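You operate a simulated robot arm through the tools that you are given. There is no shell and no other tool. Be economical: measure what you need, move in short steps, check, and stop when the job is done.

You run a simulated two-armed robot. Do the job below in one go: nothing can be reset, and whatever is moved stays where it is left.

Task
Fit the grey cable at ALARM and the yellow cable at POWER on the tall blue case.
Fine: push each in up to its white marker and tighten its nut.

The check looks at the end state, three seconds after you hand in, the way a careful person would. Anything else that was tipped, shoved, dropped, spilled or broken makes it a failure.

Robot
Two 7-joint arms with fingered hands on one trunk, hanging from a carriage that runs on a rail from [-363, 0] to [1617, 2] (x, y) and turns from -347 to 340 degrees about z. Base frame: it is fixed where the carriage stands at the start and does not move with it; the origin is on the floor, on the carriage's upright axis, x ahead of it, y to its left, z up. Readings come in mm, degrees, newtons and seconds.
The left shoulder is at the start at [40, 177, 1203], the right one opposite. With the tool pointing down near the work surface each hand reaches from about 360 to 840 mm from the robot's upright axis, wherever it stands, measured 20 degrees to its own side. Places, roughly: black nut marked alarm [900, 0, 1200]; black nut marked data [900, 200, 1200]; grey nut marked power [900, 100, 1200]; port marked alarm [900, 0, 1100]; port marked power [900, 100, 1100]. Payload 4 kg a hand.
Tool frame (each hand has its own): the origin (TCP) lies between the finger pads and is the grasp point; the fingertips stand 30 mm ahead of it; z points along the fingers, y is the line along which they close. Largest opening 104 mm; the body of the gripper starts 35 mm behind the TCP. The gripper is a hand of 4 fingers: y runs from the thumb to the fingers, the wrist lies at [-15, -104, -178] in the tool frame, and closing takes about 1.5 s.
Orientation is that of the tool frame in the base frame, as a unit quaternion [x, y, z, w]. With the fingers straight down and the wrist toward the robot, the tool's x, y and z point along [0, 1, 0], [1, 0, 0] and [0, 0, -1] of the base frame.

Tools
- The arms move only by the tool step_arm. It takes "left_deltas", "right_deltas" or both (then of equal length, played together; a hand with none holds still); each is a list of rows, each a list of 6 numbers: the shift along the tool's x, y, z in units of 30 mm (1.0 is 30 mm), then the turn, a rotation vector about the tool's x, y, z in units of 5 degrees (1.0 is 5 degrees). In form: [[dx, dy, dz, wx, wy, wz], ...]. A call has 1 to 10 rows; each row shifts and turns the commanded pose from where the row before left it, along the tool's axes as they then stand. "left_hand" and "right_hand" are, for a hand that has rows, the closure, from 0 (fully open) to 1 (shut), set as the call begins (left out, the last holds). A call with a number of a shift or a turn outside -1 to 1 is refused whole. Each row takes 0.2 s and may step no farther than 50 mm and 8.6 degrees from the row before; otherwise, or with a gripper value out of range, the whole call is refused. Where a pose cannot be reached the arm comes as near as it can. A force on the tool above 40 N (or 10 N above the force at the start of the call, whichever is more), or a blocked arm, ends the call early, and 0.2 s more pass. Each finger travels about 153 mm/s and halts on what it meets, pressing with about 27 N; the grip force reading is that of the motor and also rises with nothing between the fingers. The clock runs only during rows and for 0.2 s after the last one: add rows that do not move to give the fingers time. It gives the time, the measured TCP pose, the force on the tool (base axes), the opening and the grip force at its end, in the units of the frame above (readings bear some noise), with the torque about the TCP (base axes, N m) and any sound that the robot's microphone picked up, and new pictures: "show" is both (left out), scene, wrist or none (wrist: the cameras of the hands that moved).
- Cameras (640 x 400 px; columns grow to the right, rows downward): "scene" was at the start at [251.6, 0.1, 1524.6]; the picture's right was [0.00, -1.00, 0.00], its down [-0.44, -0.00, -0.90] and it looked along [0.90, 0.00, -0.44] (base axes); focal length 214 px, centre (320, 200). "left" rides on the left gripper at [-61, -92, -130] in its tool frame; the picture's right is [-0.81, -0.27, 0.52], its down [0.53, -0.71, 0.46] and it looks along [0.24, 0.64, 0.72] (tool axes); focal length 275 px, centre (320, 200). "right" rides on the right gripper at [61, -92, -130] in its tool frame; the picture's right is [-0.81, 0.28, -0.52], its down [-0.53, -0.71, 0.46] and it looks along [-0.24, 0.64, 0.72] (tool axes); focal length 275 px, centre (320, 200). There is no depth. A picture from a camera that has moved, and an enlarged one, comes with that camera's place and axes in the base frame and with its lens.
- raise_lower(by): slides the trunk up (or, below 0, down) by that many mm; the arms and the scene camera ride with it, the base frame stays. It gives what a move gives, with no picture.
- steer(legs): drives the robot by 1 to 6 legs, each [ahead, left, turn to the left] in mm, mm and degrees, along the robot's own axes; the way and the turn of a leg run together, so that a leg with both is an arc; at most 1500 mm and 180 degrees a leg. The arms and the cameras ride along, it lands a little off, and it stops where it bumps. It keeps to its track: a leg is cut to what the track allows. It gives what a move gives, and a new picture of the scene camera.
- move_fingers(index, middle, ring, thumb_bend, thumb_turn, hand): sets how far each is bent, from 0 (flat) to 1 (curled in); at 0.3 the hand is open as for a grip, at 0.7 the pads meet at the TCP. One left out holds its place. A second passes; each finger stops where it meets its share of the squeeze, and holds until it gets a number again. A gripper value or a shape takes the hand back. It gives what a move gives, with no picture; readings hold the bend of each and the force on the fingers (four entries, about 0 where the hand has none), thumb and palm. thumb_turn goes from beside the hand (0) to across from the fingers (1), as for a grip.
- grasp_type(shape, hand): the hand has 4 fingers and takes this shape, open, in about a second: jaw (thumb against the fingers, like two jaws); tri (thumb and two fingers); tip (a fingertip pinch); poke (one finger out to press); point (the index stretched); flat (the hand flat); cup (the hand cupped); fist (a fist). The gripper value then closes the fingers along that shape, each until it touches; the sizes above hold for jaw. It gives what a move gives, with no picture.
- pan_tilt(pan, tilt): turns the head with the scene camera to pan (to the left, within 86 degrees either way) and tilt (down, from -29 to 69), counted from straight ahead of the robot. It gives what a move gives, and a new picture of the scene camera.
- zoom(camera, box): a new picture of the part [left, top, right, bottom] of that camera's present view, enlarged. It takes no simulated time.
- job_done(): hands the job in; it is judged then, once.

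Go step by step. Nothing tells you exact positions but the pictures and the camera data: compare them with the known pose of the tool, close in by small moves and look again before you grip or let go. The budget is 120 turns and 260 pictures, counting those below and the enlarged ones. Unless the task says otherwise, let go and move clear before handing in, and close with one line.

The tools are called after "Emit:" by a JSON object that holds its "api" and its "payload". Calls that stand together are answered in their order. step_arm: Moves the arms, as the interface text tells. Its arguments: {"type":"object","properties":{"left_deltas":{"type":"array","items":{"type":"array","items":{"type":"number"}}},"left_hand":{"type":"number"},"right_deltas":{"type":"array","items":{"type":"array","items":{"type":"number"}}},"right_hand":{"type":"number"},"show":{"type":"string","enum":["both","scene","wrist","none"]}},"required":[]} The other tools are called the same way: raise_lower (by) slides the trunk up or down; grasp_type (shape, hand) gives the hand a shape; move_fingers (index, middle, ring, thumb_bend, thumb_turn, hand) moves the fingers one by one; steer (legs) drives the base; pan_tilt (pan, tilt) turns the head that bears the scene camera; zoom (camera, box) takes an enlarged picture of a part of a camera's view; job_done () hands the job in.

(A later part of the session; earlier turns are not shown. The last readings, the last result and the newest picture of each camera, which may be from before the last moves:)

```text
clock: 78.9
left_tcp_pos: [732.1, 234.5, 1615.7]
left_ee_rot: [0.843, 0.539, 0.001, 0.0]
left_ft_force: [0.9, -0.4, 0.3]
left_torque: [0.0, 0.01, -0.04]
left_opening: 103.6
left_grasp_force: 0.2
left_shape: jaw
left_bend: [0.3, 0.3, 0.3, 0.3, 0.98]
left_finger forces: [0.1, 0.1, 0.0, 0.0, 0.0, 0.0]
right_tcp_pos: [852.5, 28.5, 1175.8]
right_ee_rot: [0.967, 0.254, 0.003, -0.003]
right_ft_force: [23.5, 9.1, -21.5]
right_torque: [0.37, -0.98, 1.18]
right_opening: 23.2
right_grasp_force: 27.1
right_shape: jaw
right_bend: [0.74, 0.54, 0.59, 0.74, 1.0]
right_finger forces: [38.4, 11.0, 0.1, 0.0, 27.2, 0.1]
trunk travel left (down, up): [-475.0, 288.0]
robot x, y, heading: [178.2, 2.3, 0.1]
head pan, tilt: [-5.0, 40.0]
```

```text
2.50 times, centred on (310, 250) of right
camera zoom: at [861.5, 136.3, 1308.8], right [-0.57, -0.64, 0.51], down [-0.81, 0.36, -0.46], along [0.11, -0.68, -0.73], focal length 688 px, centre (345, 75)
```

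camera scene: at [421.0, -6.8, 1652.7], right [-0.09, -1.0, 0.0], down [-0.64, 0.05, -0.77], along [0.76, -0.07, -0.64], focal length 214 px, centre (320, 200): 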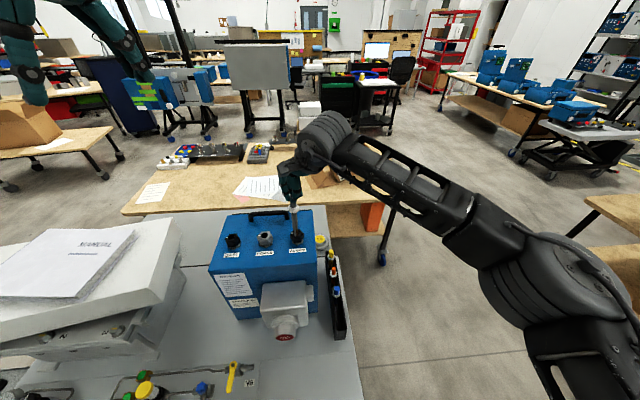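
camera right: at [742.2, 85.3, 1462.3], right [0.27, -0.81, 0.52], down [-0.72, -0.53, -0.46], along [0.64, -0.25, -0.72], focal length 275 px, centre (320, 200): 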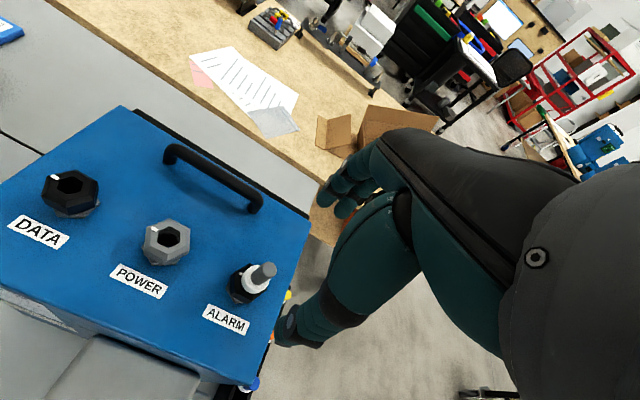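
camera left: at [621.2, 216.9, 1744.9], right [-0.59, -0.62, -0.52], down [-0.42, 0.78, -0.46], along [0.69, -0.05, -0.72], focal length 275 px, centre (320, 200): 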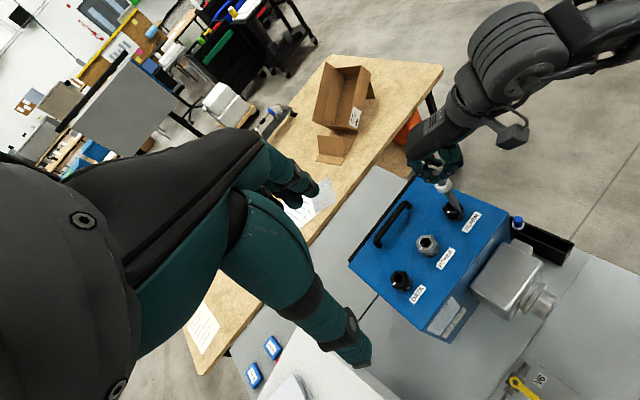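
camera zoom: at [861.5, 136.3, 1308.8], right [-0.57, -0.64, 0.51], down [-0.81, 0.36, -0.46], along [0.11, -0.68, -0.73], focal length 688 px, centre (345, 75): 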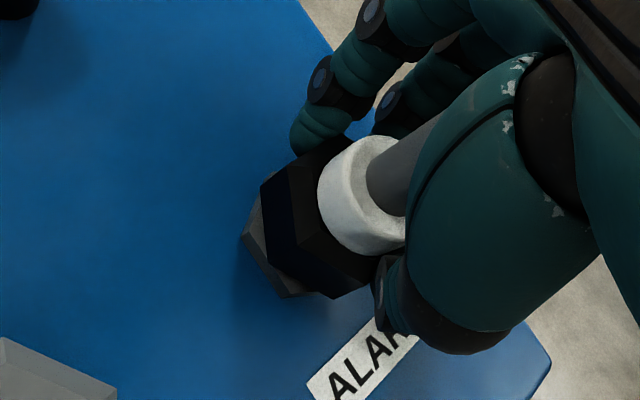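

Torque has risen to about 1.2 N·m and the fingers began to ride over the flats: the nut has tightened. I open, lift straight up and inspect.

Emit:
{"api": "step_arm", "payload": {"right_deltas": [[0, 0, 0, 0, 0, 0], [0, 0, 0, 0, 0, 0], [0, 0, 0, 0, 0, 0], [0, 0, 0, 0, 0, 0], [0, 0, -0.5, 0, 0, 0], [0, 0, -1, 0, 0, 0], [0, 0, -1, 0, 0, -1], [0, 0, -1, 0, 0, -1], [-0.5, 0, -1, 0, 0, -1], [-0.5, 0, -1, 0, 0, -1]], "right_hand": 0.2, "show": "none"}}

Emit:
{"api": "zoom", "payload": {"camera": "left", "box": [435, 185, 475, 225]}}

Emit:
{"api": "zoom", "payload": {"camera": "right", "box": [180, 210, 280, 310]}}

```text
clock: 81.1
left_tcp_pos: [731.5, 235.0, 1614.9]
left_ee_rot: [0.843, 0.539, 0.0, 0.0]
left_ft_force: [0.2, -0.3, -1.1]
left_torque: [0.03, -0.01, 0.01]
left_opening: 103.9
left_grasp_force: 0.1
left_shape: jaw
left_bend: [0.3, 0.3, 0.3, 0.3, 0.98]
left_finger forces: [0.0, 0.1, 0.0, 0.1, 0.0, 0.1]
right_tcp_pos: [830.2, 5.4, 1341.9]
right_ee_rot: [0.909, 0.417, 0.0, 0.0]
right_ft_force: [-0.8, -0.3, 0.0]
right_torque: [0.01, 0.02, -0.03]
right_opening: 83.0
right_grasp_force: 0.1
right_shape: jaw
right_bend: [0.27, 0.34, 0.32, 0.5, 0.99]
right_finger forces: [0.0, 0.0, 0.1, 0.0, 0.1, 0.0]
trunk travel left (down, up): [-475.0, 288.0]
robot x, y, heading: [177.6, 1.0, 0.1]
head pan, tilt: [-5.0, 40.0]
```

```text
10.00 times, centred on (455, 205) of left
camera zoom: at [621.2, 216.9, 1744.8], right [-0.59, -0.62, -0.52], down [-0.42, 0.78, -0.46], along [0.69, -0.05, -0.72], focal length 2753 px, centre (-1030, 150)
```

zoom: 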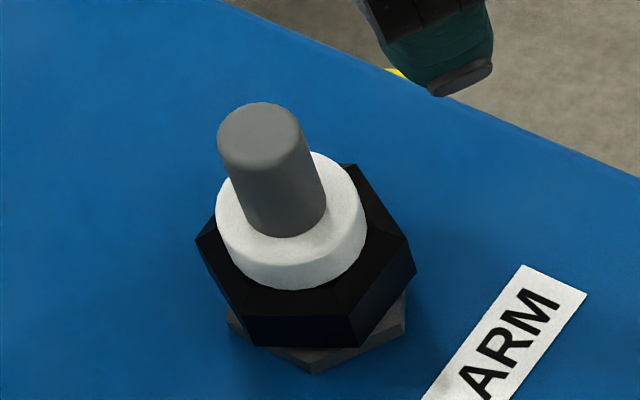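

```text
4.00 times, centred on (230, 260) of right
camera zoom: at [799.6, 111.6, 1473.1], right [-0.32, -0.79, 0.52], down [-0.89, 0.06, -0.46], along [0.33, -0.6, -0.72], focal length 1101 px, centre (680, -40)
```

zoom: 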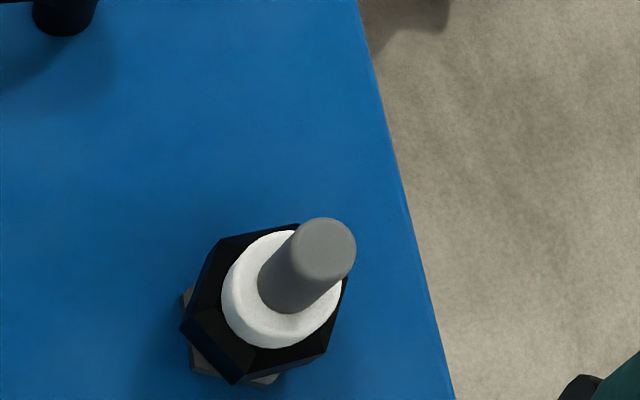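

I do one confirming regrip at yaw 0° to verify it really is tight.

Emit:
{"api": "step_arm", "payload": {"right_deltas": [[0, 0, 0, 0, 0, -1], [0, 0, 0, 0, 0, -1], [0, 0, 0, 0, 0, -1], [0, 0, 0, 0, 0, -1], [0, 0, 0, 0, 0, -1], [0, 0, 0, 0, 0, -1], [0, 0, 0, 0, 0, -1], [0, 0, 0, 0, 0, -1], [0.67, 0.7, 0, 0, 0, 0]], "show": "none"}}

Emit:
{"api": "step_arm", "payload": {"right_deltas": [[0, 0, 0.9, 0, 0, 0], [0, 0, 0.9, 0, 0, 0], [0, 0, 0.9, 0, 0, 0], [0, 0, 0.9, 0, 0, 0], [0, 0, 0.9, 0, 0, 0], [0, 0, 0.9, 0, 0, 0], [0, 0, 0.1, 0, 0, 0]], "show": "none"}}

Emit:
{"api": "step_arm", "payload": {"right_deltas": [[0, 0, 0, 0, 0, 0], [0, 0, 0, 0, 0, 0], [0, 0, 0, 0, 0, 0], [0, 0, 0, 0, 0, 0], [0, 0, 0, 0, 0, 0], [0, 0, 0, 0, 0, 0], [0, 0, 0, 0, 0, 0]], "right_hand": 1.0, "show": "none"}}

Emit:
{"api": "step_arm", "payload": {"right_deltas": [[0, 0, 0, 0, 0, 1], [0, 0, 0, 0, 0, 1], [0, 0, 0, 0, 0, 1], [0, 0, 0, 0, 0, 1]], "show": "none"}}

Emit:
{"api": "zoom", "payload": {"camera": "right", "box": [220, 170, 400, 330]}}

```text
clock: 83.1
left_tcp_pos: [731.5, 234.4, 1615.4]
left_ee_rot: [0.842, 0.539, 0.0, 0.0]
left_ft_force: [0.4, 0.8, -0.3]
left_torque: [-0.04, 0.02, -0.03]
left_opening: 103.8
left_grasp_force: 0.2
left_shape: jaw
left_bend: [0.3, 0.3, 0.3, 0.3, 0.98]
left_finger forces: [0.1, 0.0, 0.1, 0.1, 0.0, 0.0]
right_tcp_pos: [851.7, 25.3, 1341.5]
right_ee_rot: [0.711, 0.703, 0.001, -0.001]
right_ft_force: [-0.7, -0.3, -0.2]
right_torque: [0.03, -0.02, -0.02]
right_opening: 82.9
right_grasp_force: 0.0
right_shape: jaw
right_bend: [0.27, 0.34, 0.32, 0.5, 0.99]
right_finger forces: [0.0, 0.0, 0.0, 0.0, 0.0, 0.0]
trunk travel left (down, up): [-475.0, 288.0]
robot x, y, heading: [176.1, -0.1, 0.2]
head pan, tilt: [-5.0, 40.0]
```

```text
clock: 84.7
left_tcp_pos: [731.3, 234.0, 1614.7]
left_ee_rot: [0.844, 0.537, 0.0, 0.0]
left_ft_force: [-0.1, 0.4, -0.1]
left_torque: [0.03, -0.02, 0.0]
left_opening: 103.9
left_grasp_force: 0.1
left_shape: jaw
left_bend: [0.3, 0.3, 0.3, 0.3, 0.98]
left_finger forces: [0.1, 0.0, 0.0, 0.0, 0.0, 0.1]
right_tcp_pos: [850.0, 26.0, 1176.4]
right_ee_rot: [0.712, 0.702, 0.001, -0.001]
right_ft_force: [0.1, -0.1, -0.8]
right_torque: [0.02, -0.03, 0.03]
right_opening: 83.0
right_grasp_force: 0.1
right_shape: jaw
right_bend: [0.27, 0.34, 0.32, 0.5, 0.99]
right_finger forces: [0.0, 0.0, 0.0, 0.0, 0.1, 0.0]
trunk travel left (down, up): [-475.0, 288.0]
robot x, y, heading: [176.5, 2.4, -0.1]
head pan, tilt: [-5.0, 40.0]
```

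```text
clock: 86.3
left_tcp_pos: [730.7, 234.5, 1614.6]
left_ee_rot: [0.843, 0.538, -0.001, 0.0]
left_ft_force: [0.9, -0.5, 0.6]
left_torque: [-0.03, -0.01, 0.01]
left_opening: 103.7
left_grasp_force: 0.1
left_shape: jaw
left_bend: [0.3, 0.3, 0.3, 0.3, 0.98]
left_finger forces: [0.0, 0.0, 0.0, 0.0, 0.0, 0.0]
right_tcp_pos: [850.4, 26.2, 1176.3]
right_ee_rot: [0.712, 0.702, 0.0, 0.001]
right_ft_force: [-2.4, -0.5, -1.3]
right_torque: [-0.02, -0.03, -0.01]
right_opening: 30.8
right_grasp_force: 26.9
right_shape: jaw
right_bend: [0.74, 0.52, 0.56, 0.74, 1.0]
right_finger forces: [13.9, 7.7, 0.0, 0.1, 23.7, 0.1]
trunk travel left (down, up): [-475.0, 288.0]
robot x, y, heading: [177.0, -2.2, 0.1]
head pan, tilt: [-5.0, 40.0]
```

```text
clock: 87.3
left_tcp_pos: [730.8, 235.4, 1614.5]
left_ee_rot: [0.842, 0.539, 0.0, -0.001]
left_ft_force: [-0.5, -0.4, -0.3]
left_torque: [-0.01, 0.01, 0.02]
left_opening: 103.7
left_grasp_force: 0.0
left_shape: jaw
left_bend: [0.3, 0.3, 0.3, 0.3, 0.98]
left_finger forces: [0.1, 0.0, 0.0, 0.0, 0.0, 0.0]
right_tcp_pos: [848.7, 28.7, 1175.7]
right_ee_rot: [0.822, 0.569, 0.0, -0.001]
right_ft_force: [0.1, 9.1, -5.1]
right_torque: [0.25, -0.12, 0.32]
right_opening: 29.3
right_grasp_force: 26.9
right_shape: jaw
right_bend: [0.74, 0.52, 0.56, 0.74, 1.0]
right_finger forces: [16.1, 5.9, 0.1, 0.1, 22.9, 0.0]
trunk travel left (down, up): [-475.0, 288.0]
robot x, y, heading: [177.7, -0.7, 0.0]
head pan, tilt: [-5.0, 40.0]
```

```text
2.50 times, centred on (310, 250) of right
camera zoom: at [785.6, 116.7, 1307.6], right [-0.03, -0.86, 0.51], down [-0.86, -0.24, -0.46], along [0.52, -0.45, -0.73], focal length 688 px, centre (345, 75)
```

zoom: 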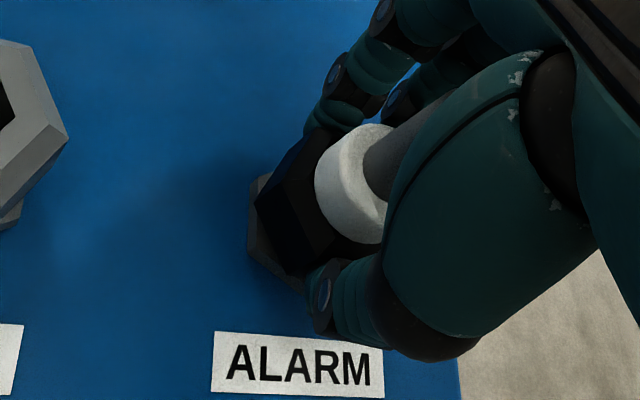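

Torque is rising but the nut still creeps. I keep turning.

Emit:
{"api": "step_arm", "payload": {"right_deltas": [[0, 0, 0, 0, 0, 1], [0, 0, 0, 0, 0, 1], [0, 0, 0, 0, 0, 1]], "show": "none"}}

Emit:
{"api": "step_arm", "payload": {"right_deltas": [[0, 0, 0, 0, 0, 1], [0, 0, 0, 0, 0, 1], [0, 0, 0, 0, 0, 1]], "show": "none"}}

Emit:
{"api": "zoom", "payload": {"camera": "right", "box": [220, 170, 400, 330]}}

```text
clock: 88.1
left_tcp_pos: [731.2, 235.5, 1614.7]
left_ee_rot: [0.842, 0.539, 0.001, 0.0]
left_ft_force: [1.0, 0.7, 0.1]
left_torque: [-0.04, 0.02, -0.02]
left_opening: 103.8
left_grasp_force: 0.0
left_shape: jaw
left_bend: [0.3, 0.3, 0.3, 0.3, 0.98]
left_finger forces: [0.1, 0.0, 0.0, 0.1, 0.1, 0.0]
right_tcp_pos: [850.5, 28.5, 1175.1]
right_ee_rot: [0.89, 0.455, 0.001, -0.001]
right_ft_force: [4.0, 13.8, -7.4]
right_torque: [0.34, -0.28, 0.5]
right_opening: 27.6
right_grasp_force: 26.8
right_shape: jaw
right_bend: [0.74, 0.53, 0.56, 0.74, 1.0]
right_finger forces: [21.3, 5.2, 0.0, 0.1, 23.6, 0.1]
trunk travel left (down, up): [-475.0, 288.0]
robot x, y, heading: [175.6, 0.2, 0.2]
head pan, tilt: [-5.0, 40.0]
```

```text
clock: 88.9
left_tcp_pos: [731.5, 235.9, 1616.2]
left_ee_rot: [0.843, 0.538, 0.001, 0.0]
left_ft_force: [-0.1, 0.5, -0.2]
left_torque: [0.01, -0.03, 0.0]
left_opening: 103.8
left_grasp_force: 0.0
left_shape: jaw
left_bend: [0.3, 0.3, 0.3, 0.3, 0.98]
left_finger forces: [0.0, 0.0, 0.0, 0.1, 0.0, 0.1]
right_tcp_pos: [852.9, 29.0, 1175.6]
right_ee_rot: [0.942, 0.336, 0.003, -0.002]
right_ft_force: [14.7, 17.0, -15.0]
right_torque: [0.41, -0.69, 0.9]
right_opening: 26.0
right_grasp_force: 26.9
right_shape: jaw
right_bend: [0.74, 0.53, 0.56, 0.74, 1.0]
right_finger forces: [30.8, 7.3, 0.0, 0.1, 25.0, 0.0]
trunk travel left (down, up): [-475.0, 288.0]
robot x, y, heading: [171.7, 1.1, 0.1]
head pan, tilt: [-5.0, 40.0]
```

```text
2.50 times, centred on (310, 250) of right
camera zoom: at [840.9, 136.9, 1308.1], right [-0.45, -0.73, 0.51], down [-0.86, 0.22, -0.46], along [0.22, -0.65, -0.73], focal length 688 px, centre (345, 75)
```

zoom: 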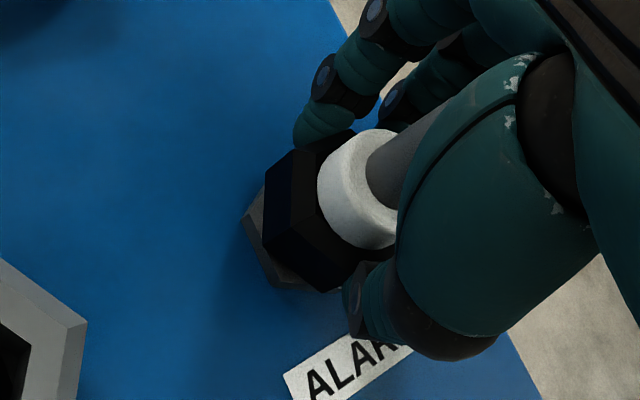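

Torque 0.9 N·m and climbing, nut compressing the seal. A little more, then release.

Emit:
{"api": "step_arm", "payload": {"right_deltas": [[0, 0, 0, 0, 0, 1], [0, 0, 0, 0, 0, 1]], "show": "none"}}

Emit:
{"api": "zoom", "payload": {"camera": "right", "box": [220, 170, 400, 330]}}

Emit:
{"api": "step_arm", "payload": {"right_deltas": [[0, 0, 0, 0, 0, 0], [0, 0, 0, 0, 0, 0], [0, 0, 0, 0, 0, 0], [0, 0, 0, 0, 0, 0], [0, 0, -0.5, 0, 0, 0], [0, 0, -1, 0, 0, 0], [0, 0, -1, 0, 0, -1], [0, 0, -1, 0, 0, -1], [-0.5, 0, -1, 0, 0, -1], [-0.5, 0, -1, 0, 0, -1]], "right_hand": 0.2, "show": "none"}}

Emit:
{"api": "zoom", "payload": {"camera": "left", "box": [435, 185, 475, 225]}}

```text
clock: 89.5
left_tcp_pos: [731.7, 237.0, 1615.2]
left_ee_rot: [0.843, 0.539, 0.001, 0.0]
left_ft_force: [0.1, 0.1, -0.6]
left_torque: [-0.03, 0.0, 0.0]
left_opening: 103.6
left_grasp_force: 0.1
left_shape: jaw
left_bend: [0.3, 0.3, 0.3, 0.3, 0.98]
left_finger forces: [0.0, 0.0, 0.1, 0.0, 0.1, 0.0]
right_tcp_pos: [851.7, 28.8, 1176.4]
right_ee_rot: [0.967, 0.255, 0.004, -0.002]
right_ft_force: [22.4, 19.1, -18.5]
right_torque: [0.41, -0.99, 1.19]
right_opening: 25.0
right_grasp_force: 27.5
right_shape: jaw
right_bend: [0.74, 0.52, 0.56, 0.74, 1.0]
right_finger forces: [39.6, 9.1, 0.0, 0.0, 27.3, 0.0]
trunk travel left (down, up): [-475.0, 288.0]
robot x, y, heading: [176.0, 3.8, 0.0]
head pan, tilt: [-5.0, 40.0]
```

```text
2.50 times, centred on (310, 250) of right
camera zoom: at [860.5, 137.6, 1308.5], right [-0.57, -0.64, 0.51], down [-0.81, 0.36, -0.46], along [0.11, -0.68, -0.73], focal length 688 px, centre (345, 75)
```

zoom: 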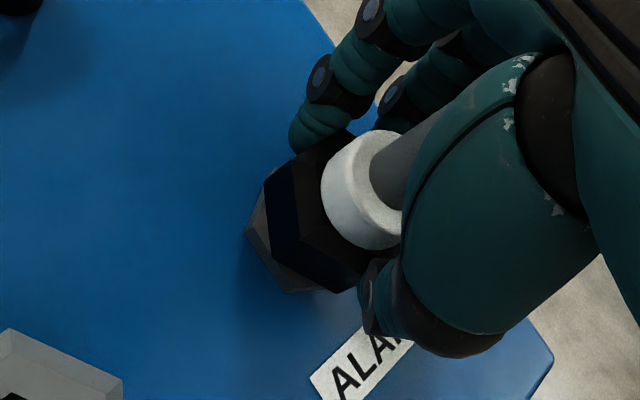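

```text
clock: 91.7
left_tcp_pos: [730.4, 233.6, 1614.6]
left_ee_rot: [0.843, 0.538, 0.001, 0.0]
left_ft_force: [0.2, 0.2, -0.1]
left_torque: [-0.02, 0.02, 0.0]
left_opening: 103.7
left_grasp_force: 0.2
left_shape: jaw
left_bend: [0.3, 0.3, 0.3, 0.3, 0.98]
left_finger forces: [0.0, 0.1, 0.0, 0.0, 0.0, 0.1]
right_tcp_pos: [827.7, 5.1, 1339.6]
right_ee_rot: [0.909, 0.417, 0.0, 0.0]
right_ft_force: [-0.2, 0.9, -0.2]
right_torque: [-0.01, -0.03, 0.0]
right_opening: 83.1
right_grasp_force: 0.0
right_shape: jaw
right_bend: [0.27, 0.34, 0.32, 0.5, 0.99]
right_finger forces: [0.1, 0.0, 0.0, 0.1, 0.0, 0.0]
trunk travel left (down, up): [-475.0, 288.0]
robot x, y, heading: [177.2, -0.2, 0.2]
head pan, tilt: [-5.0, 40.0]
```

```text
10.00 times, centred on (455, 205) of left
camera zoom: at [621.2, 216.8, 1744.8], right [-0.59, -0.62, -0.52], down [-0.42, 0.78, -0.46], along [0.69, -0.05, -0.72], focal length 2753 px, centre (-1030, 150)
```

zoom: 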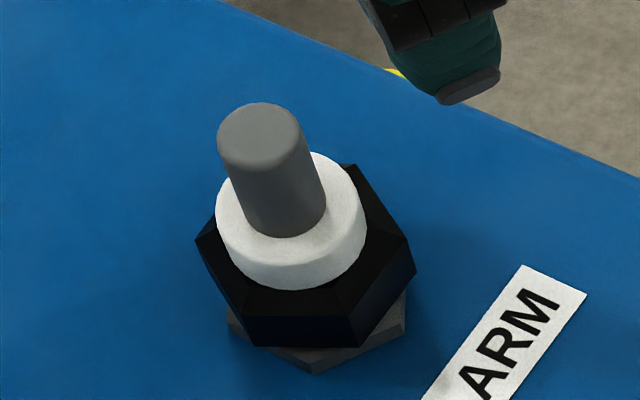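

Identical to before the confirming turn, so the ALARM nut is fully home. Next, the yellow cable: unwind the wrist, then go over the rack.

Emit:
{"api": "step_arm", "payload": {"right_deltas": [[-0.6, 0, 0, 0, 0, -1], [-0.6, 0, 0, 0, 0, -1], [-0.6, 0, 0, 0, 0, -1], [-0.6, 0, 0, 0, 0, -1], [0, 0, 0, 0, 0, -1], [0, 0, 0, 0, 0, -1], [0, 0, 0, 0, 0, -1], [0, 0, 0, 0, 0, -1], [0, 0, 0, 0, 0, -1], [0, 0, 0, 0, 0, -1]], "right_hand": 0.4, "show": "none"}}

Emit:
{"api": "step_arm", "payload": {"right_deltas": [[0, 0, 0, 0, 0, -1], [0, 0, 0, 0, 0, -1], [0, 0, 0, 0, 0, -1], [0, 0, 0, 0, 0, -1]], "show": "both"}}

Emit:
{"api": "zoom", "payload": {"camera": "scene", "box": [315, 235, 355, 285]}}

```text
clock: 93.9
left_tcp_pos: [730.7, 234.1, 1614.7]
left_ee_rot: [0.843, 0.538, 0.0, 0.0]
left_ft_force: [-1.0, 0.8, -0.3]
left_torque: [-0.01, -0.01, 0.0]
left_opening: 103.5
left_grasp_force: 0.0
left_shape: jaw
left_bend: [0.3, 0.3, 0.3, 0.3, 0.98]
left_finger forces: [0.1, 0.0, 0.1, 0.0, 0.1, 0.0]
right_tcp_pos: [788.2, -54.9, 1340.5]
right_ee_rot: [0.647, 0.762, 0.001, 0.001]
right_ft_force: [0.1, 0.1, -0.3]
right_torque: [0.01, -0.03, 0.03]
right_opening: 62.6
right_grasp_force: 0.0
right_shape: jaw
right_bend: [0.29, 0.4, 0.37, 0.64, 1.0]
right_finger forces: [0.0, 0.1, 0.1, 0.0, 0.0, 0.2]
trunk travel left (down, up): [-475.0, 288.0]
robot x, y, heading: [176.7, 3.5, -0.0]
head pan, tilt: [-5.0, 40.0]
```

```text
clock: 94.9
left_tcp_pos: [730.6, 235.1, 1615.2]
left_ee_rot: [0.843, 0.538, 0.001, 0.0]
left_ft_force: [0.2, -0.4, 0.7]
left_torque: [0.0, -0.01, -0.01]
left_opening: 103.9
left_grasp_force: 0.0
left_shape: jaw
left_bend: [0.3, 0.3, 0.3, 0.3, 0.98]
left_finger forces: [0.1, 0.1, 0.1, 0.1, 0.0, 0.1]
right_tcp_pos: [788.1, -54.4, 1340.4]
right_ee_rot: [0.506, 0.862, 0.0, -0.001]
right_ft_force: [-0.2, -1.2, -0.5]
right_torque: [0.0, 0.01, -0.01]
right_opening: 62.8
right_grasp_force: 0.0
right_shape: jaw
right_bend: [0.29, 0.4, 0.37, 0.64, 1.0]
right_finger forces: [0.0, 0.0, 0.0, 0.0, 0.0, 0.1]
trunk travel left (down, up): [-475.0, 288.0]
robot x, y, heading: [177.1, -2.5, -0.0]
head pan, tilt: [-5.0, 40.0]
camera scene: at [421.0, -6.8, 1652.7], right [-0.09, -1.0, 0.0], down [-0.64, 0.05, -0.77], along [0.76, -0.07, -0.64], focal length 214 px, centre (320, 200)
camera right: at [678.9, -47.1, 1472.4], right [0.64, -0.57, 0.52], down [-0.36, -0.81, -0.46], along [0.68, 0.1, -0.72], focal length 275 px, centre (320, 200)
```

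scene: 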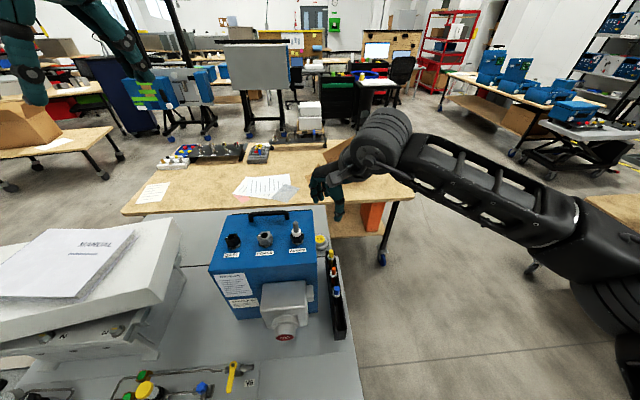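
right: 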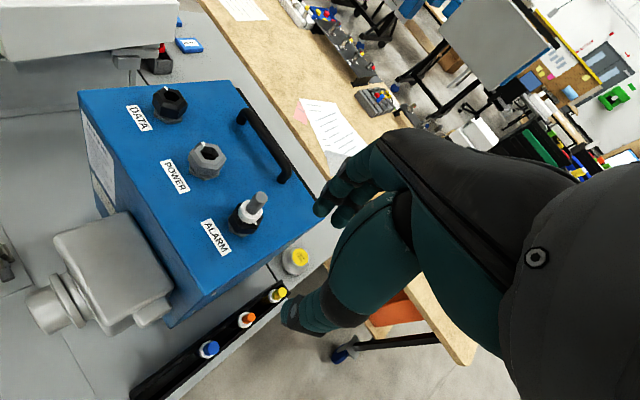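

```text
8.00 times, centred on (335, 260) of scene
camera zoom: at [421.0, -6.8, 1652.7], right [-0.09, -1.0, 0.0], down [-0.64, 0.05, -0.77], along [0.76, -0.07, -0.64], focal length 1716 px, centre (200, -280)
```

zoom: 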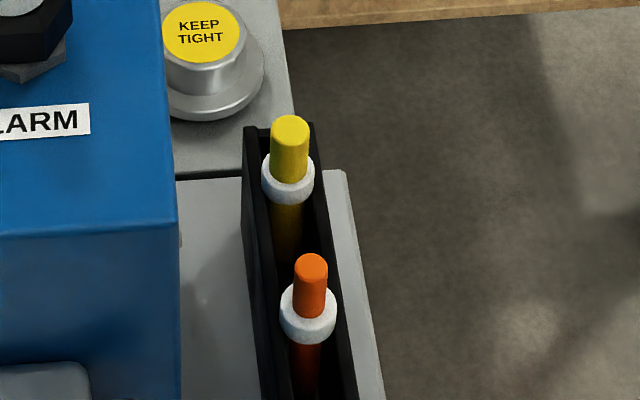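

Yellow top at about (936, -97, 957). Last time the thumb pushed the stub ~10 mm along the closing line and caused the lean, so I bias the TCP back a little and approach.

Emit:
{"api": "step_arm", "payload": {"right_deltas": [[-0.73, 0.677, 0, 0, 0, 0], [-0.73, 0.677, 0, 0, 0, 0], [-0.73, 0.677, 0, 0, 0, 0], [-0.73, 0.677, 0, 0, 0, 0], [-0.73, 0.677, 0, 0, 0, 0], [0, 0, 1, 0, 0, 0], [0, 0, 1, 0, 0, 0], [0, 0, 1, 0, 0, 0], [0, 0, 1, 0, 0, 0], [0, 0, 1, 0, 0, 0]], "show": "none"}}

Emit:
{"api": "step_arm", "payload": {"right_deltas": [[0, 0, 1, 0, 0, 0], [0, 0, 1, 0, 0, 0], [0, 0, 1, 0, 0, 0], [0, 0, 1, 0, 0, 0], [0, 0, 1, 0, 0, 0], [0, 0, 0.8, 0, 0, 0]], "show": "wrist"}}

Emit:
{"api": "zoom", "payload": {"camera": "scene", "box": [300, 220, 370, 300]}}

Emit:
{"api": "zoom", "payload": {"camera": "right", "box": [200, 180, 400, 370]}}

```text
clock: 97.1
left_tcp_pos: [732.2, 233.8, 1614.8]
left_ee_rot: [0.843, 0.538, 0.0, 0.0]
left_ft_force: [0.8, -0.3, -0.7]
left_torque: [0.0, 0.02, -0.03]
left_opening: 103.7
left_grasp_force: 0.0
left_shape: jaw
left_bend: [0.3, 0.3, 0.3, 0.3, 0.98]
left_finger forces: [0.0, 0.1, 0.1, 0.1, 0.0, 0.0]
right_tcp_pos: [893.8, -87.6, 1188.3]
right_ee_rot: [0.506, 0.862, 0.001, 0.0]
right_ft_force: [0.4, 0.0, 0.1]
right_torque: [-0.01, 0.02, -0.01]
right_opening: 63.1
right_grasp_force: 0.0
right_shape: jaw
right_bend: [0.29, 0.4, 0.37, 0.64, 1.0]
right_finger forces: [0.1, 0.0, 0.0, 0.1, 0.1, 0.0]
right hand out of reach, approached as far as the arm can: row 4, 5
trunk travel left (down, up): [-475.0, 288.0]
robot x, y, heading: [174.5, 0.2, 0.1]
head pan, tilt: [-5.0, 40.0]
```

```text
clock: 98.5
left_tcp_pos: [731.3, 233.2, 1614.8]
left_ee_rot: [0.843, 0.538, 0.0, 0.0]
left_ft_force: [-0.3, -0.1, -0.1]
left_torque: [0.02, 0.04, 0.02]
left_opening: 103.9
left_grasp_force: 0.0
left_shape: jaw
left_bend: [0.3, 0.3, 0.3, 0.3, 0.98]
left_finger forces: [0.0, 0.0, 0.0, 0.0, 0.1, 0.0]
right_tcp_pos: [892.1, -87.1, 1016.4]
right_ee_rot: [0.506, 0.863, 0.0, -0.001]
right_ft_force: [-0.1, -0.3, -0.5]
right_torque: [-0.01, 0.0, -0.01]
right_opening: 62.8
right_grasp_force: 0.1
right_shape: jaw
right_bend: [0.29, 0.4, 0.37, 0.64, 1.0]
right_finger forces: [0.0, 0.0, 0.0, 0.0, 0.0, 0.1]
trunk travel left (down, up): [-475.0, 288.0]
robot x, y, heading: [176.9, 0.9, 0.4]
head pan, tilt: [-5.0, 40.0]
camera right: at [783.5, -79.4, 1147.8], right [0.64, -0.57, 0.52], down [-0.36, -0.81, -0.46], along [0.68, 0.1, -0.72], focal length 275 px, centre (320, 200)
```

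right: 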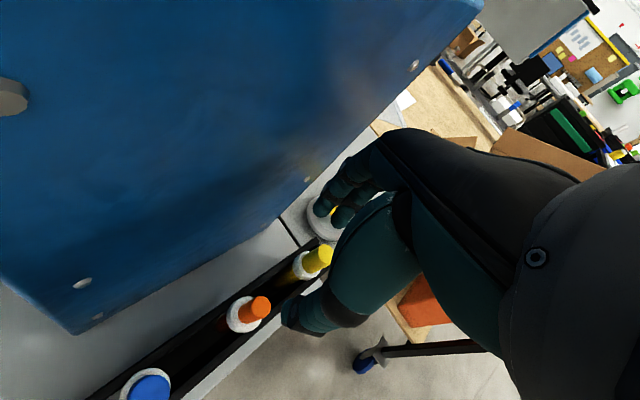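

```text
5.00 times, centred on (335, 260) of scene
camera zoom: at [420.9, -6.8, 1652.7], right [-0.09, -1.0, 0.0], down [-0.64, 0.05, -0.77], along [0.76, -0.07, -0.64], focal length 1072 px, centre (245, -100)
```

zoom: 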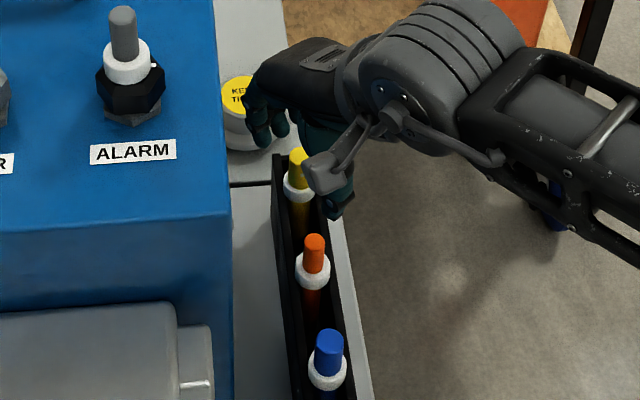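

```text
2.11 times, centred on (300, 275) of right
camera zoom: at [783.5, -79.4, 1147.8], right [0.64, -0.57, 0.52], down [-0.36, -0.81, -0.46], along [0.68, 0.1, -0.72], focal length 580 px, centre (362, 42)
```

zoom: 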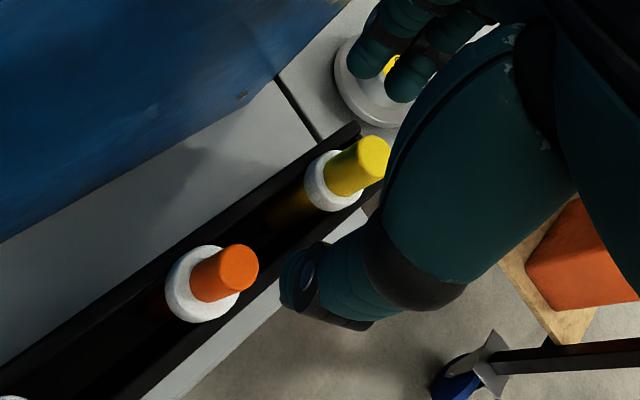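

The reach limit occurred only at height; I try the remaining 38 mm at this lower level.

Emit:
{"api": "step_arm", "payload": {"right_deltas": [[-0.33, 0.3, 0, 0, 0, 0], [-0.33, 0.3, 0, 0, 0, 0], [-0.33, 0.3, 0, 0, 0, 0]], "show": "none"}}

Emit:
{"api": "zoom", "payload": {"camera": "right", "box": [200, 180, 400, 370]}}

Emit:
{"api": "zoom", "payload": {"camera": "scene", "box": [300, 220, 370, 300]}}

```text
clock: 99.3
left_tcp_pos: [730.8, 233.8, 1614.9]
left_ee_rot: [0.843, 0.537, 0.0, 0.001]
left_ft_force: [0.1, -0.3, -0.4]
left_torque: [0.05, 0.01, -0.02]
left_opening: 104.0
left_grasp_force: 0.0
left_shape: jaw
left_bend: [0.3, 0.3, 0.3, 0.3, 0.98]
left_finger forces: [0.1, 0.1, 0.0, 0.0, 0.0, 0.0]
right_tcp_pos: [906.6, -90.6, 1017.2]
right_ee_rot: [0.506, 0.863, 0.0, -0.001]
right_ft_force: [0.2, -0.2, -0.6]
right_torque: [-0.03, 0.01, 0.0]
right_opening: 62.7
right_grasp_force: 0.0
right_shape: jaw
right_bend: [0.29, 0.4, 0.37, 0.64, 1.0]
right_finger forces: [0.0, 0.0, 0.0, 0.0, 0.0, 0.0]
right hand out of reach, approached as far as the arm can: row 2, 3
trunk travel left (down, up): [-475.0, 288.0]
robot x, y, heading: [176.1, 5.2, -0.1]
head pan, tilt: [-5.0, 40.0]
```

```text
2.11 times, centred on (300, 275) of right
camera zoom: at [796.2, -83.9, 1148.8], right [0.64, -0.57, 0.52], down [-0.36, -0.81, -0.46], along [0.68, 0.1, -0.72], focal length 580 px, centre (362, 42)
```

zoom: 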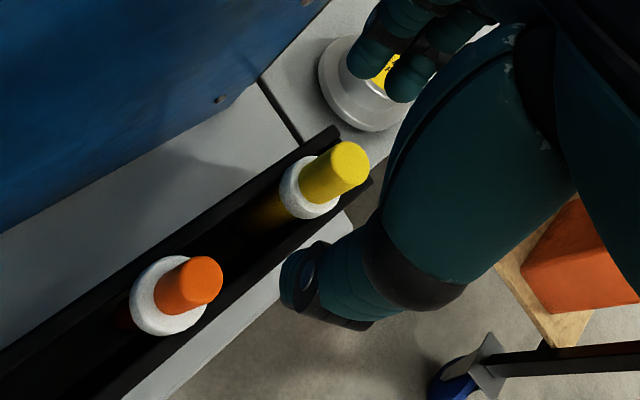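

```text
5.00 times, centred on (335, 260) of scene
camera zoom: at [421.0, -6.8, 1652.7], right [-0.09, -1.0, 0.0], down [-0.64, 0.05, -0.77], along [0.76, -0.07, -0.64], focal length 1072 px, centre (245, -100)
```

zoom: 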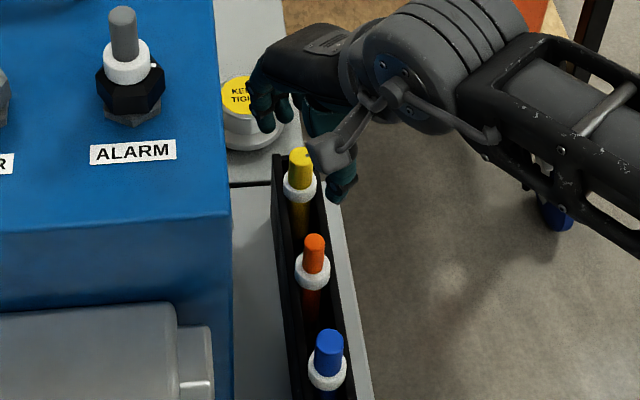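

It is likely the wrist yaw that limits; I reduce yaw by 15° and finish the approach.

Emit:
{"api": "step_arm", "payload": {"right_deltas": [[0, 0, 0, 0, 0, 1], [0, 0, 0, 0, 0, 1], [0, 0, 0, 0, 0, 1], [-0.19, 0.28, 0, 0, 0, 0], [-0.19, 0.28, 0, 0, 0, 0]], "show": "none"}}

Emit:
{"api": "zoom", "payload": {"camera": "right", "box": [200, 180, 400, 370]}}

Emit:
{"api": "zoom", "payload": {"camera": "scene", "box": [300, 220, 370, 300]}}

```text
clock: 100.5
left_tcp_pos: [730.2, 234.5, 1613.7]
left_ee_rot: [0.843, 0.538, 0.0, 0.0]
left_ft_force: [0.1, -0.2, -0.2]
left_torque: [0.0, -0.01, 0.0]
left_opening: 103.7
left_grasp_force: 0.1
left_shape: jaw
left_bend: [0.3, 0.3, 0.3, 0.3, 0.98]
left_finger forces: [0.2, 0.1, 0.0, 0.0, 0.0, 0.1]
right_tcp_pos: [926.2, -99.7, 1015.8]
right_ee_rot: [0.614, 0.789, 0.001, -0.001]
right_ft_force: [-0.1, 0.4, -0.4]
right_torque: [0.04, -0.03, -0.04]
right_opening: 62.8
right_grasp_force: 0.0
right_shape: jaw
right_bend: [0.29, 0.4, 0.37, 0.64, 1.0]
right_finger forces: [0.0, 0.1, 0.0, 0.0, 0.0, 0.0]
trunk travel left (down, up): [-475.0, 288.0]
robot x, y, heading: [177.7, 0.5, 0.1]
head pan, tilt: [-5.0, 40.0]
```

```text
2.11 times, centred on (300, 275) of right
camera zoom: at [821.8, -63.4, 1148.0], right [0.46, -0.72, 0.52], down [-0.56, -0.69, -0.46], along [0.68, -0.08, -0.72], focal length 580 px, centre (362, 42)
```

zoom: 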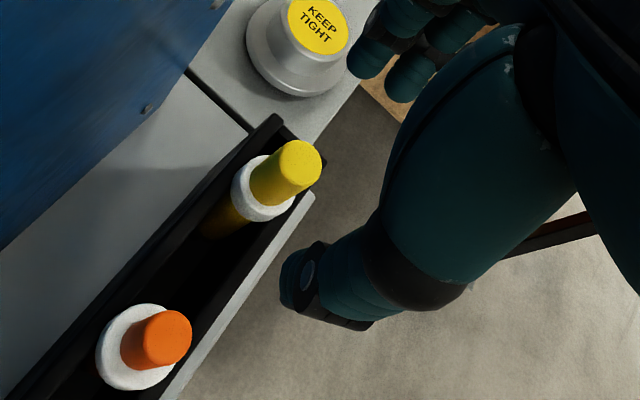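

```text
5.00 times, centred on (335, 260) of scene
camera zoom: at [421.0, -6.8, 1652.7], right [-0.09, -1.0, 0.0], down [-0.64, 0.05, -0.77], along [0.76, -0.07, -0.64], focal length 1072 px, centre (245, -100)
```

zoom: 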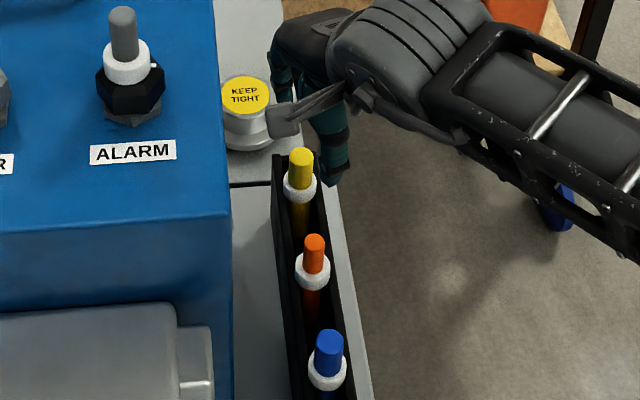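

Reached (926, -100). The knob is far behind. I centre, descend to z≈958 and close.

Emit:
{"api": "step_arm", "payload": {"right_deltas": [[0.05, 0.07, 0.4, 0, 0, 0], [0, 0, 0.4, 0, 0, 0], [0, 0, 0.4, 0, 0, 0], [0, 0, 0.4, 0, 0, 0], [0, 0, 0.33, 0, 0, 0], [0, 0, 0, 0, 0, 0]], "show": "none"}}

Emit:
{"api": "zoom", "payload": {"camera": "right", "box": [200, 180, 400, 370]}}

Emit:
{"api": "zoom", "payload": {"camera": "scene", "box": [310, 230, 360, 280]}}

```text
clock: 101.9
left_tcp_pos: [731.5, 234.9, 1614.9]
left_ee_rot: [0.843, 0.538, 0.0, 0.0]
left_ft_force: [0.2, -0.5, -0.1]
left_torque: [0.01, 0.0, -0.02]
left_opening: 103.9
left_grasp_force: 0.1
left_shape: jaw
left_bend: [0.3, 0.3, 0.3, 0.3, 0.98]
left_finger forces: [0.0, 0.0, 0.0, 0.0, 0.0, 0.0]
right_tcp_pos: [926.9, -96.5, 959.4]
right_ee_rot: [0.614, 0.79, 0.0, 0.0]
right_ft_force: [0.0, -0.4, 0.0]
right_torque: [0.01, 0.0, -0.04]
right_opening: 62.7
right_grasp_force: 0.0
right_shape: jaw
right_bend: [0.29, 0.4, 0.37, 0.64, 1.0]
right_finger forces: [0.0, 0.0, 0.1, 0.0, 0.0, 0.0]
trunk travel left (down, up): [-475.0, 288.0]
robot x, y, heading: [178.6, 2.7, -0.1]
head pan, tilt: [-5.0, 40.0]
```

```text
2.11 times, centred on (300, 275) of right
camera zoom: at [822.7, -60.9, 1090.6], right [0.47, -0.72, 0.52], down [-0.56, -0.69, -0.46], along [0.68, -0.08, -0.72], focal length 580 px, centre (362, 42)
```

zoom: 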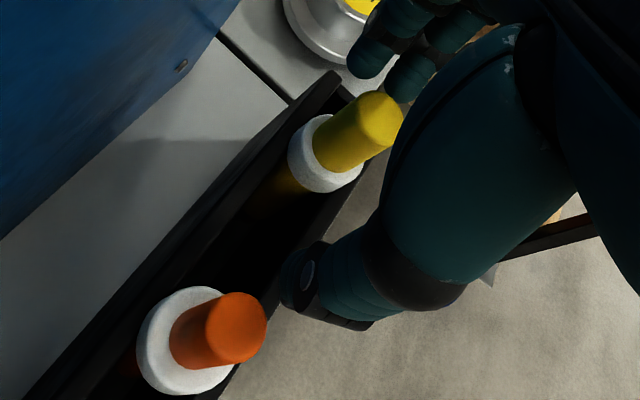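

```text
8.00 times, centred on (335, 255) of scene
camera zoom: at [421.0, -6.8, 1652.7], right [-0.09, -1.0, 0.0], down [-0.64, 0.05, -0.77], along [0.76, -0.07, -0.64], focal length 1716 px, centre (200, -240)
```

zoom: 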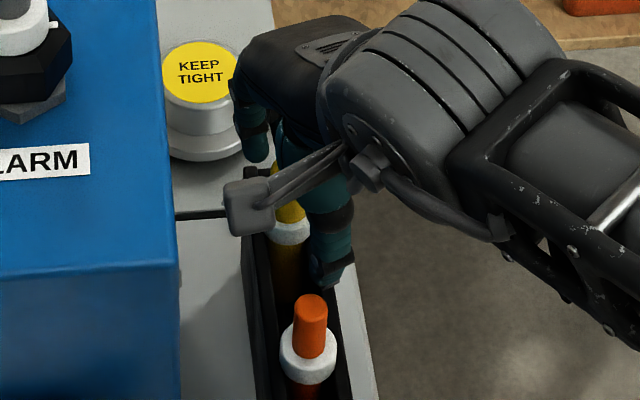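

Stub sits slightly toward the finger side as intended. Closing.

Emit:
{"api": "step_arm", "payload": {"right_deltas": [[0, 0, 0, 0, 0, 0], [0, 0, 0, 0, 0, 0], [0, 0, 0, 0, 0, 0], [0, 0, 0, 0, 0, 0], [0, 0, 0, 0, 0, 0], [0, 0, 0, 0, 0, 0], [0, 0, 0, 0, 0, 0], [0, 0, 0, 0, 0, 0]], "right_hand": 1.0, "show": "none"}}

Emit:
{"api": "zoom", "payload": {"camera": "right", "box": [200, 180, 400, 370]}}

```text
clock: 103.7
left_tcp_pos: [731.5, 233.7, 1615.3]
left_ee_rot: [0.843, 0.538, 0.0, 0.0]
left_ft_force: [-0.1, 0.0, 0.0]
left_torque: [0.01, -0.02, -0.04]
left_opening: 103.8
left_grasp_force: 0.0
left_shape: jaw
left_bend: [0.3, 0.3, 0.3, 0.3, 0.98]
left_finger forces: [0.0, 0.0, 0.0, 0.1, 0.0, 0.0]
right_tcp_pos: [926.7, -96.2, 960.6]
right_ee_rot: [0.615, 0.789, 0.001, 0.0]
right_ft_force: [0.1, 0.9, -0.3]
right_torque: [0.06, 0.07, 0.02]
right_opening: 11.8
right_grasp_force: 27.2
right_shape: jaw
right_bend: [0.72, 0.63, 0.7, 0.75, 1.0]
right_finger forces: [14.1, 9.2, 0.0, 0.0, 23.2, 0.0]
trunk travel left (down, up): [-475.0, 288.0]
robot x, y, heading: [178.3, 3.1, -0.0]
head pan, tilt: [-5.0, 40.0]
```

```text
2.11 times, centred on (300, 275) of right
camera zoom: at [822.6, -60.9, 1090.8], right [0.47, -0.72, 0.52], down [-0.56, -0.69, -0.46], along [0.68, -0.08, -0.72], focal length 580 px, centre (362, 42)
```

zoom: 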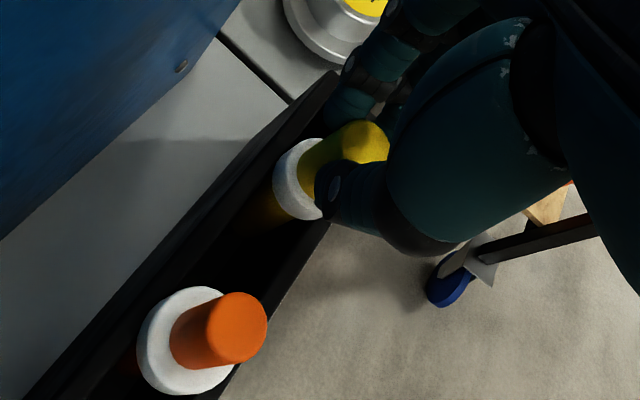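

Gripped firmly. I lift straight out of the rack, then up and back toward the case top.

Emit:
{"api": "step_arm", "payload": {"right_deltas": [[0, 0, -0.5, 0, 0, 0], [0, 0, -0.7, 0, 0, 0], [0, 0, -0.7, 0, 0, 0], [0, 0, -0.8, 0, 0, 0], [0, 0, -0.8, 0, 0, 0], [0, 0, -0.8, 0, 0, 0]], "show": "none"}}

Emit:
{"api": "step_arm", "payload": {"right_deltas": [[0, -0.2, -0.9, 0, 0, 0], [0, -0.2, -0.9, 0, 0, 0], [0, -0.2, -0.9, 0, 0, 0], [0, -0.3, -0.9, 0, 0, 0], [0, -0.3, -0.9, 0, 0, 0], [0, -0.3, -0.9, 0, 0, 0], [0, -0.3, -0.9, 0, 0, 0], [0, -0.3, -0.9, 0, 0, 0], [0, -0.3, -0.9, 0, 0, 0], [0, -0.3, -0.5, 0, 0, 0]], "show": "both"}}

```text
clock: 105.1
left_tcp_pos: [730.3, 234.9, 1615.3]
left_ee_rot: [0.843, 0.538, -0.001, 0.0]
left_ft_force: [-0.5, 0.4, 1.0]
left_torque: [-0.01, -0.02, -0.02]
left_opening: 103.3
left_grasp_force: 0.1
left_shape: jaw
left_bend: [0.3, 0.3, 0.3, 0.3, 0.98]
left_finger forces: [0.1, 0.1, 0.1, 0.0, 0.1, 0.1]
right_tcp_pos: [926.6, -97.1, 1087.6]
right_ee_rot: [0.614, 0.79, 0.0, 0.0]
right_ft_force: [0.0, -0.6, 0.0]
right_torque: [0.0, -0.02, -0.01]
right_opening: 12.3
right_grasp_force: 27.4
right_shape: jaw
right_bend: [0.72, 0.63, 0.7, 0.75, 1.0]
right_finger forces: [13.5, 10.2, 0.0, 0.0, 23.2, 0.0]
trunk travel left (down, up): [-475.0, 288.0]
robot x, y, heading: [176.6, 0.1, 0.1]
head pan, tilt: [-5.0, 40.0]
```

```text
clock: 107.3
left_tcp_pos: [731.2, 235.3, 1614.8]
left_ee_rot: [0.843, 0.538, 0.0, 0.0]
left_ft_force: [0.0, -0.5, 0.5]
left_torque: [0.02, 0.02, -0.02]
left_opening: 103.7
left_grasp_force: 0.0
left_shape: jaw
left_bend: [0.3, 0.3, 0.3, 0.3, 0.98]
left_finger forces: [0.0, 0.0, 0.0, 0.0, 0.1, 0.0]
right_tcp_pos: [846.8, -115.1, 1345.2]
right_ee_rot: [0.614, 0.789, 0.001, 0.0]
right_ft_force: [-0.5, 0.1, -0.4]
right_torque: [0.02, 0.01, 0.01]
right_opening: 11.4
right_grasp_force: 26.8
right_shape: jaw
right_bend: [0.72, 0.63, 0.7, 0.75, 1.0]
right_finger forces: [13.3, 10.9, 0.0, 0.0, 23.2, 0.0]
trunk travel left (down, up): [-475.0, 288.0]
robot x, y, heading: [175.4, 2.9, 0.3]
head pan, tilt: [-5.0, 40.0]
camera scene: at [421.0, -6.8, 1652.6], right [-0.09, -1.0, 0.0], down [-0.64, 0.05, -0.77], along [0.76, -0.07, -0.64], focal length 214 px, centre (320, 200)
camera right: at [743.3, -80.5, 1476.8], right [0.47, -0.72, 0.52], down [-0.56, -0.69, -0.46], along [0.68, -0.08, -0.73], focal length 275 px, centre (320, 200)
```

scene: 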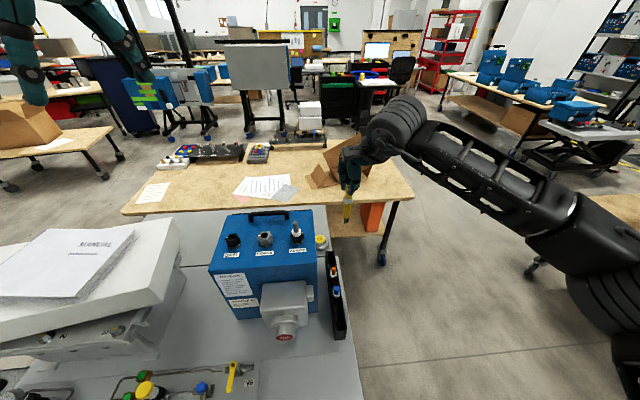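
right: 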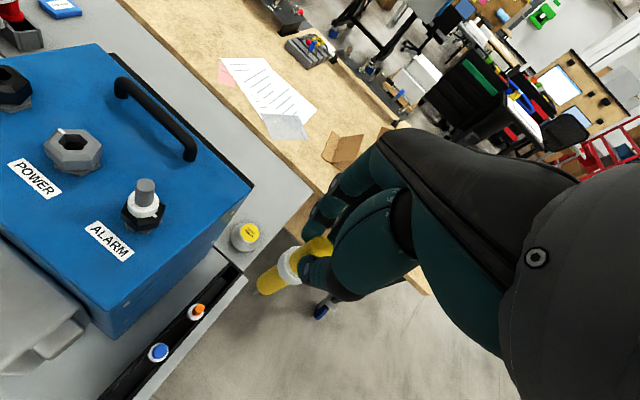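

Yellow cable is out. I measure the POWER hole from the left and scene cameras, and move the cable back and up on a path clear of the grey stub.

Emit:
{"api": "step_arm", "payload": {"right_deltas": [[0, -0.5, -0.9, 0, 0, 0], [0, -0.6, -0.9, 0, 0, 0], [0.3, -0.6, 0, 0, 0, 0], [0.9, 0, 0, 0, 0, 0], [0.9, 0, 0, 0, 0, 0], [0.9, 0, 0, 0, 0, 0], [0.9, 0, 0, 0, 0, 0], [0.9, 0, 0, 0, 0, 0], [0.9, 0, 0, 0, 0, 0]], "show": "none"}}

Emit:
{"api": "zoom", "payload": {"camera": "left", "box": [400, 160, 480, 260]}}

Emit:
{"api": "zoom", "payload": {"camera": "scene", "box": [235, 170, 315, 250]}}

```text
clock: 109.3
left_tcp_pos: [732.6, 234.6, 1614.1]
left_ee_rot: [0.843, 0.538, 0.001, 0.0]
left_ft_force: [-0.2, -0.1, -0.6]
left_torque: [-0.03, 0.0, 0.02]
left_opening: 103.7
left_grasp_force: 0.0
left_shape: jaw
left_bend: [0.3, 0.3, 0.3, 0.3, 0.98]
left_finger forces: [0.0, 0.0, 0.1, 0.1, 0.0, 0.1]
right_tcp_pos: [754.4, 35.8, 1399.9]
right_ee_rot: [0.614, 0.789, 0.001, -0.002]
right_ft_force: [0.0, 0.0, -0.4]
right_torque: [-0.01, 0.0, -0.04]
right_opening: 11.9
right_grasp_force: 27.2
right_shape: jaw
right_bend: [0.72, 0.63, 0.7, 0.75, 1.0]
right_finger forces: [13.5, 11.1, 0.1, 0.0, 23.0, 0.0]
trunk travel left (down, up): [-475.0, 288.0]
robot x, y, heading: [178.3, -1.1, 0.1]
head pan, tilt: [-5.0, 40.0]
```

```text
4.00 times, centred on (440, 210) of left
camera zoom: at [621.1, 216.9, 1744.9], right [-0.59, -0.62, -0.52], down [-0.42, 0.78, -0.46], along [0.69, -0.05, -0.72], focal length 1101 px, centre (-160, 160)
```

zoom: 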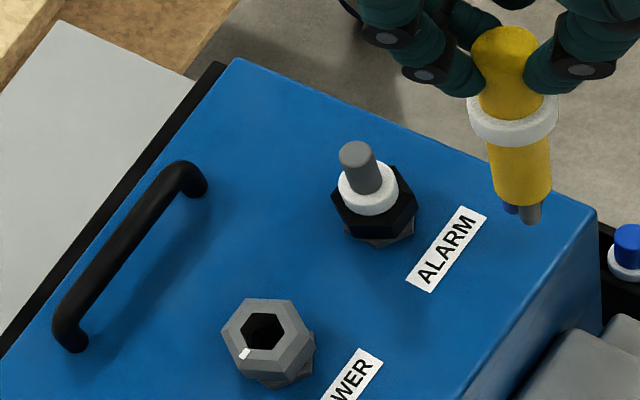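

```text
5.00 times, centred on (275, 210) of scene
camera zoom: at [421.0, -6.8, 1652.7], right [-0.09, -1.0, 0.0], down [-0.64, 0.05, -0.77], along [0.76, -0.07, -0.64], focal length 1072 px, centre (545, 150)
```

zoom: 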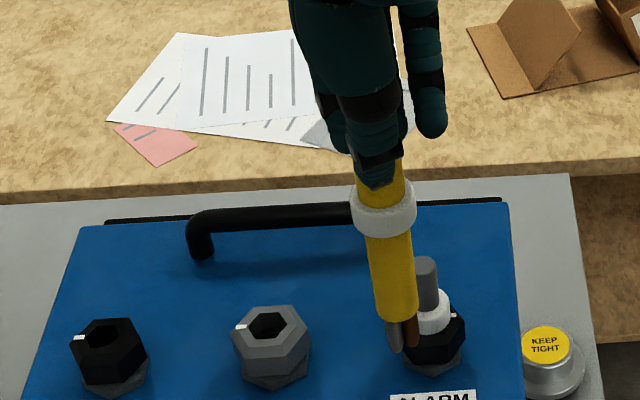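

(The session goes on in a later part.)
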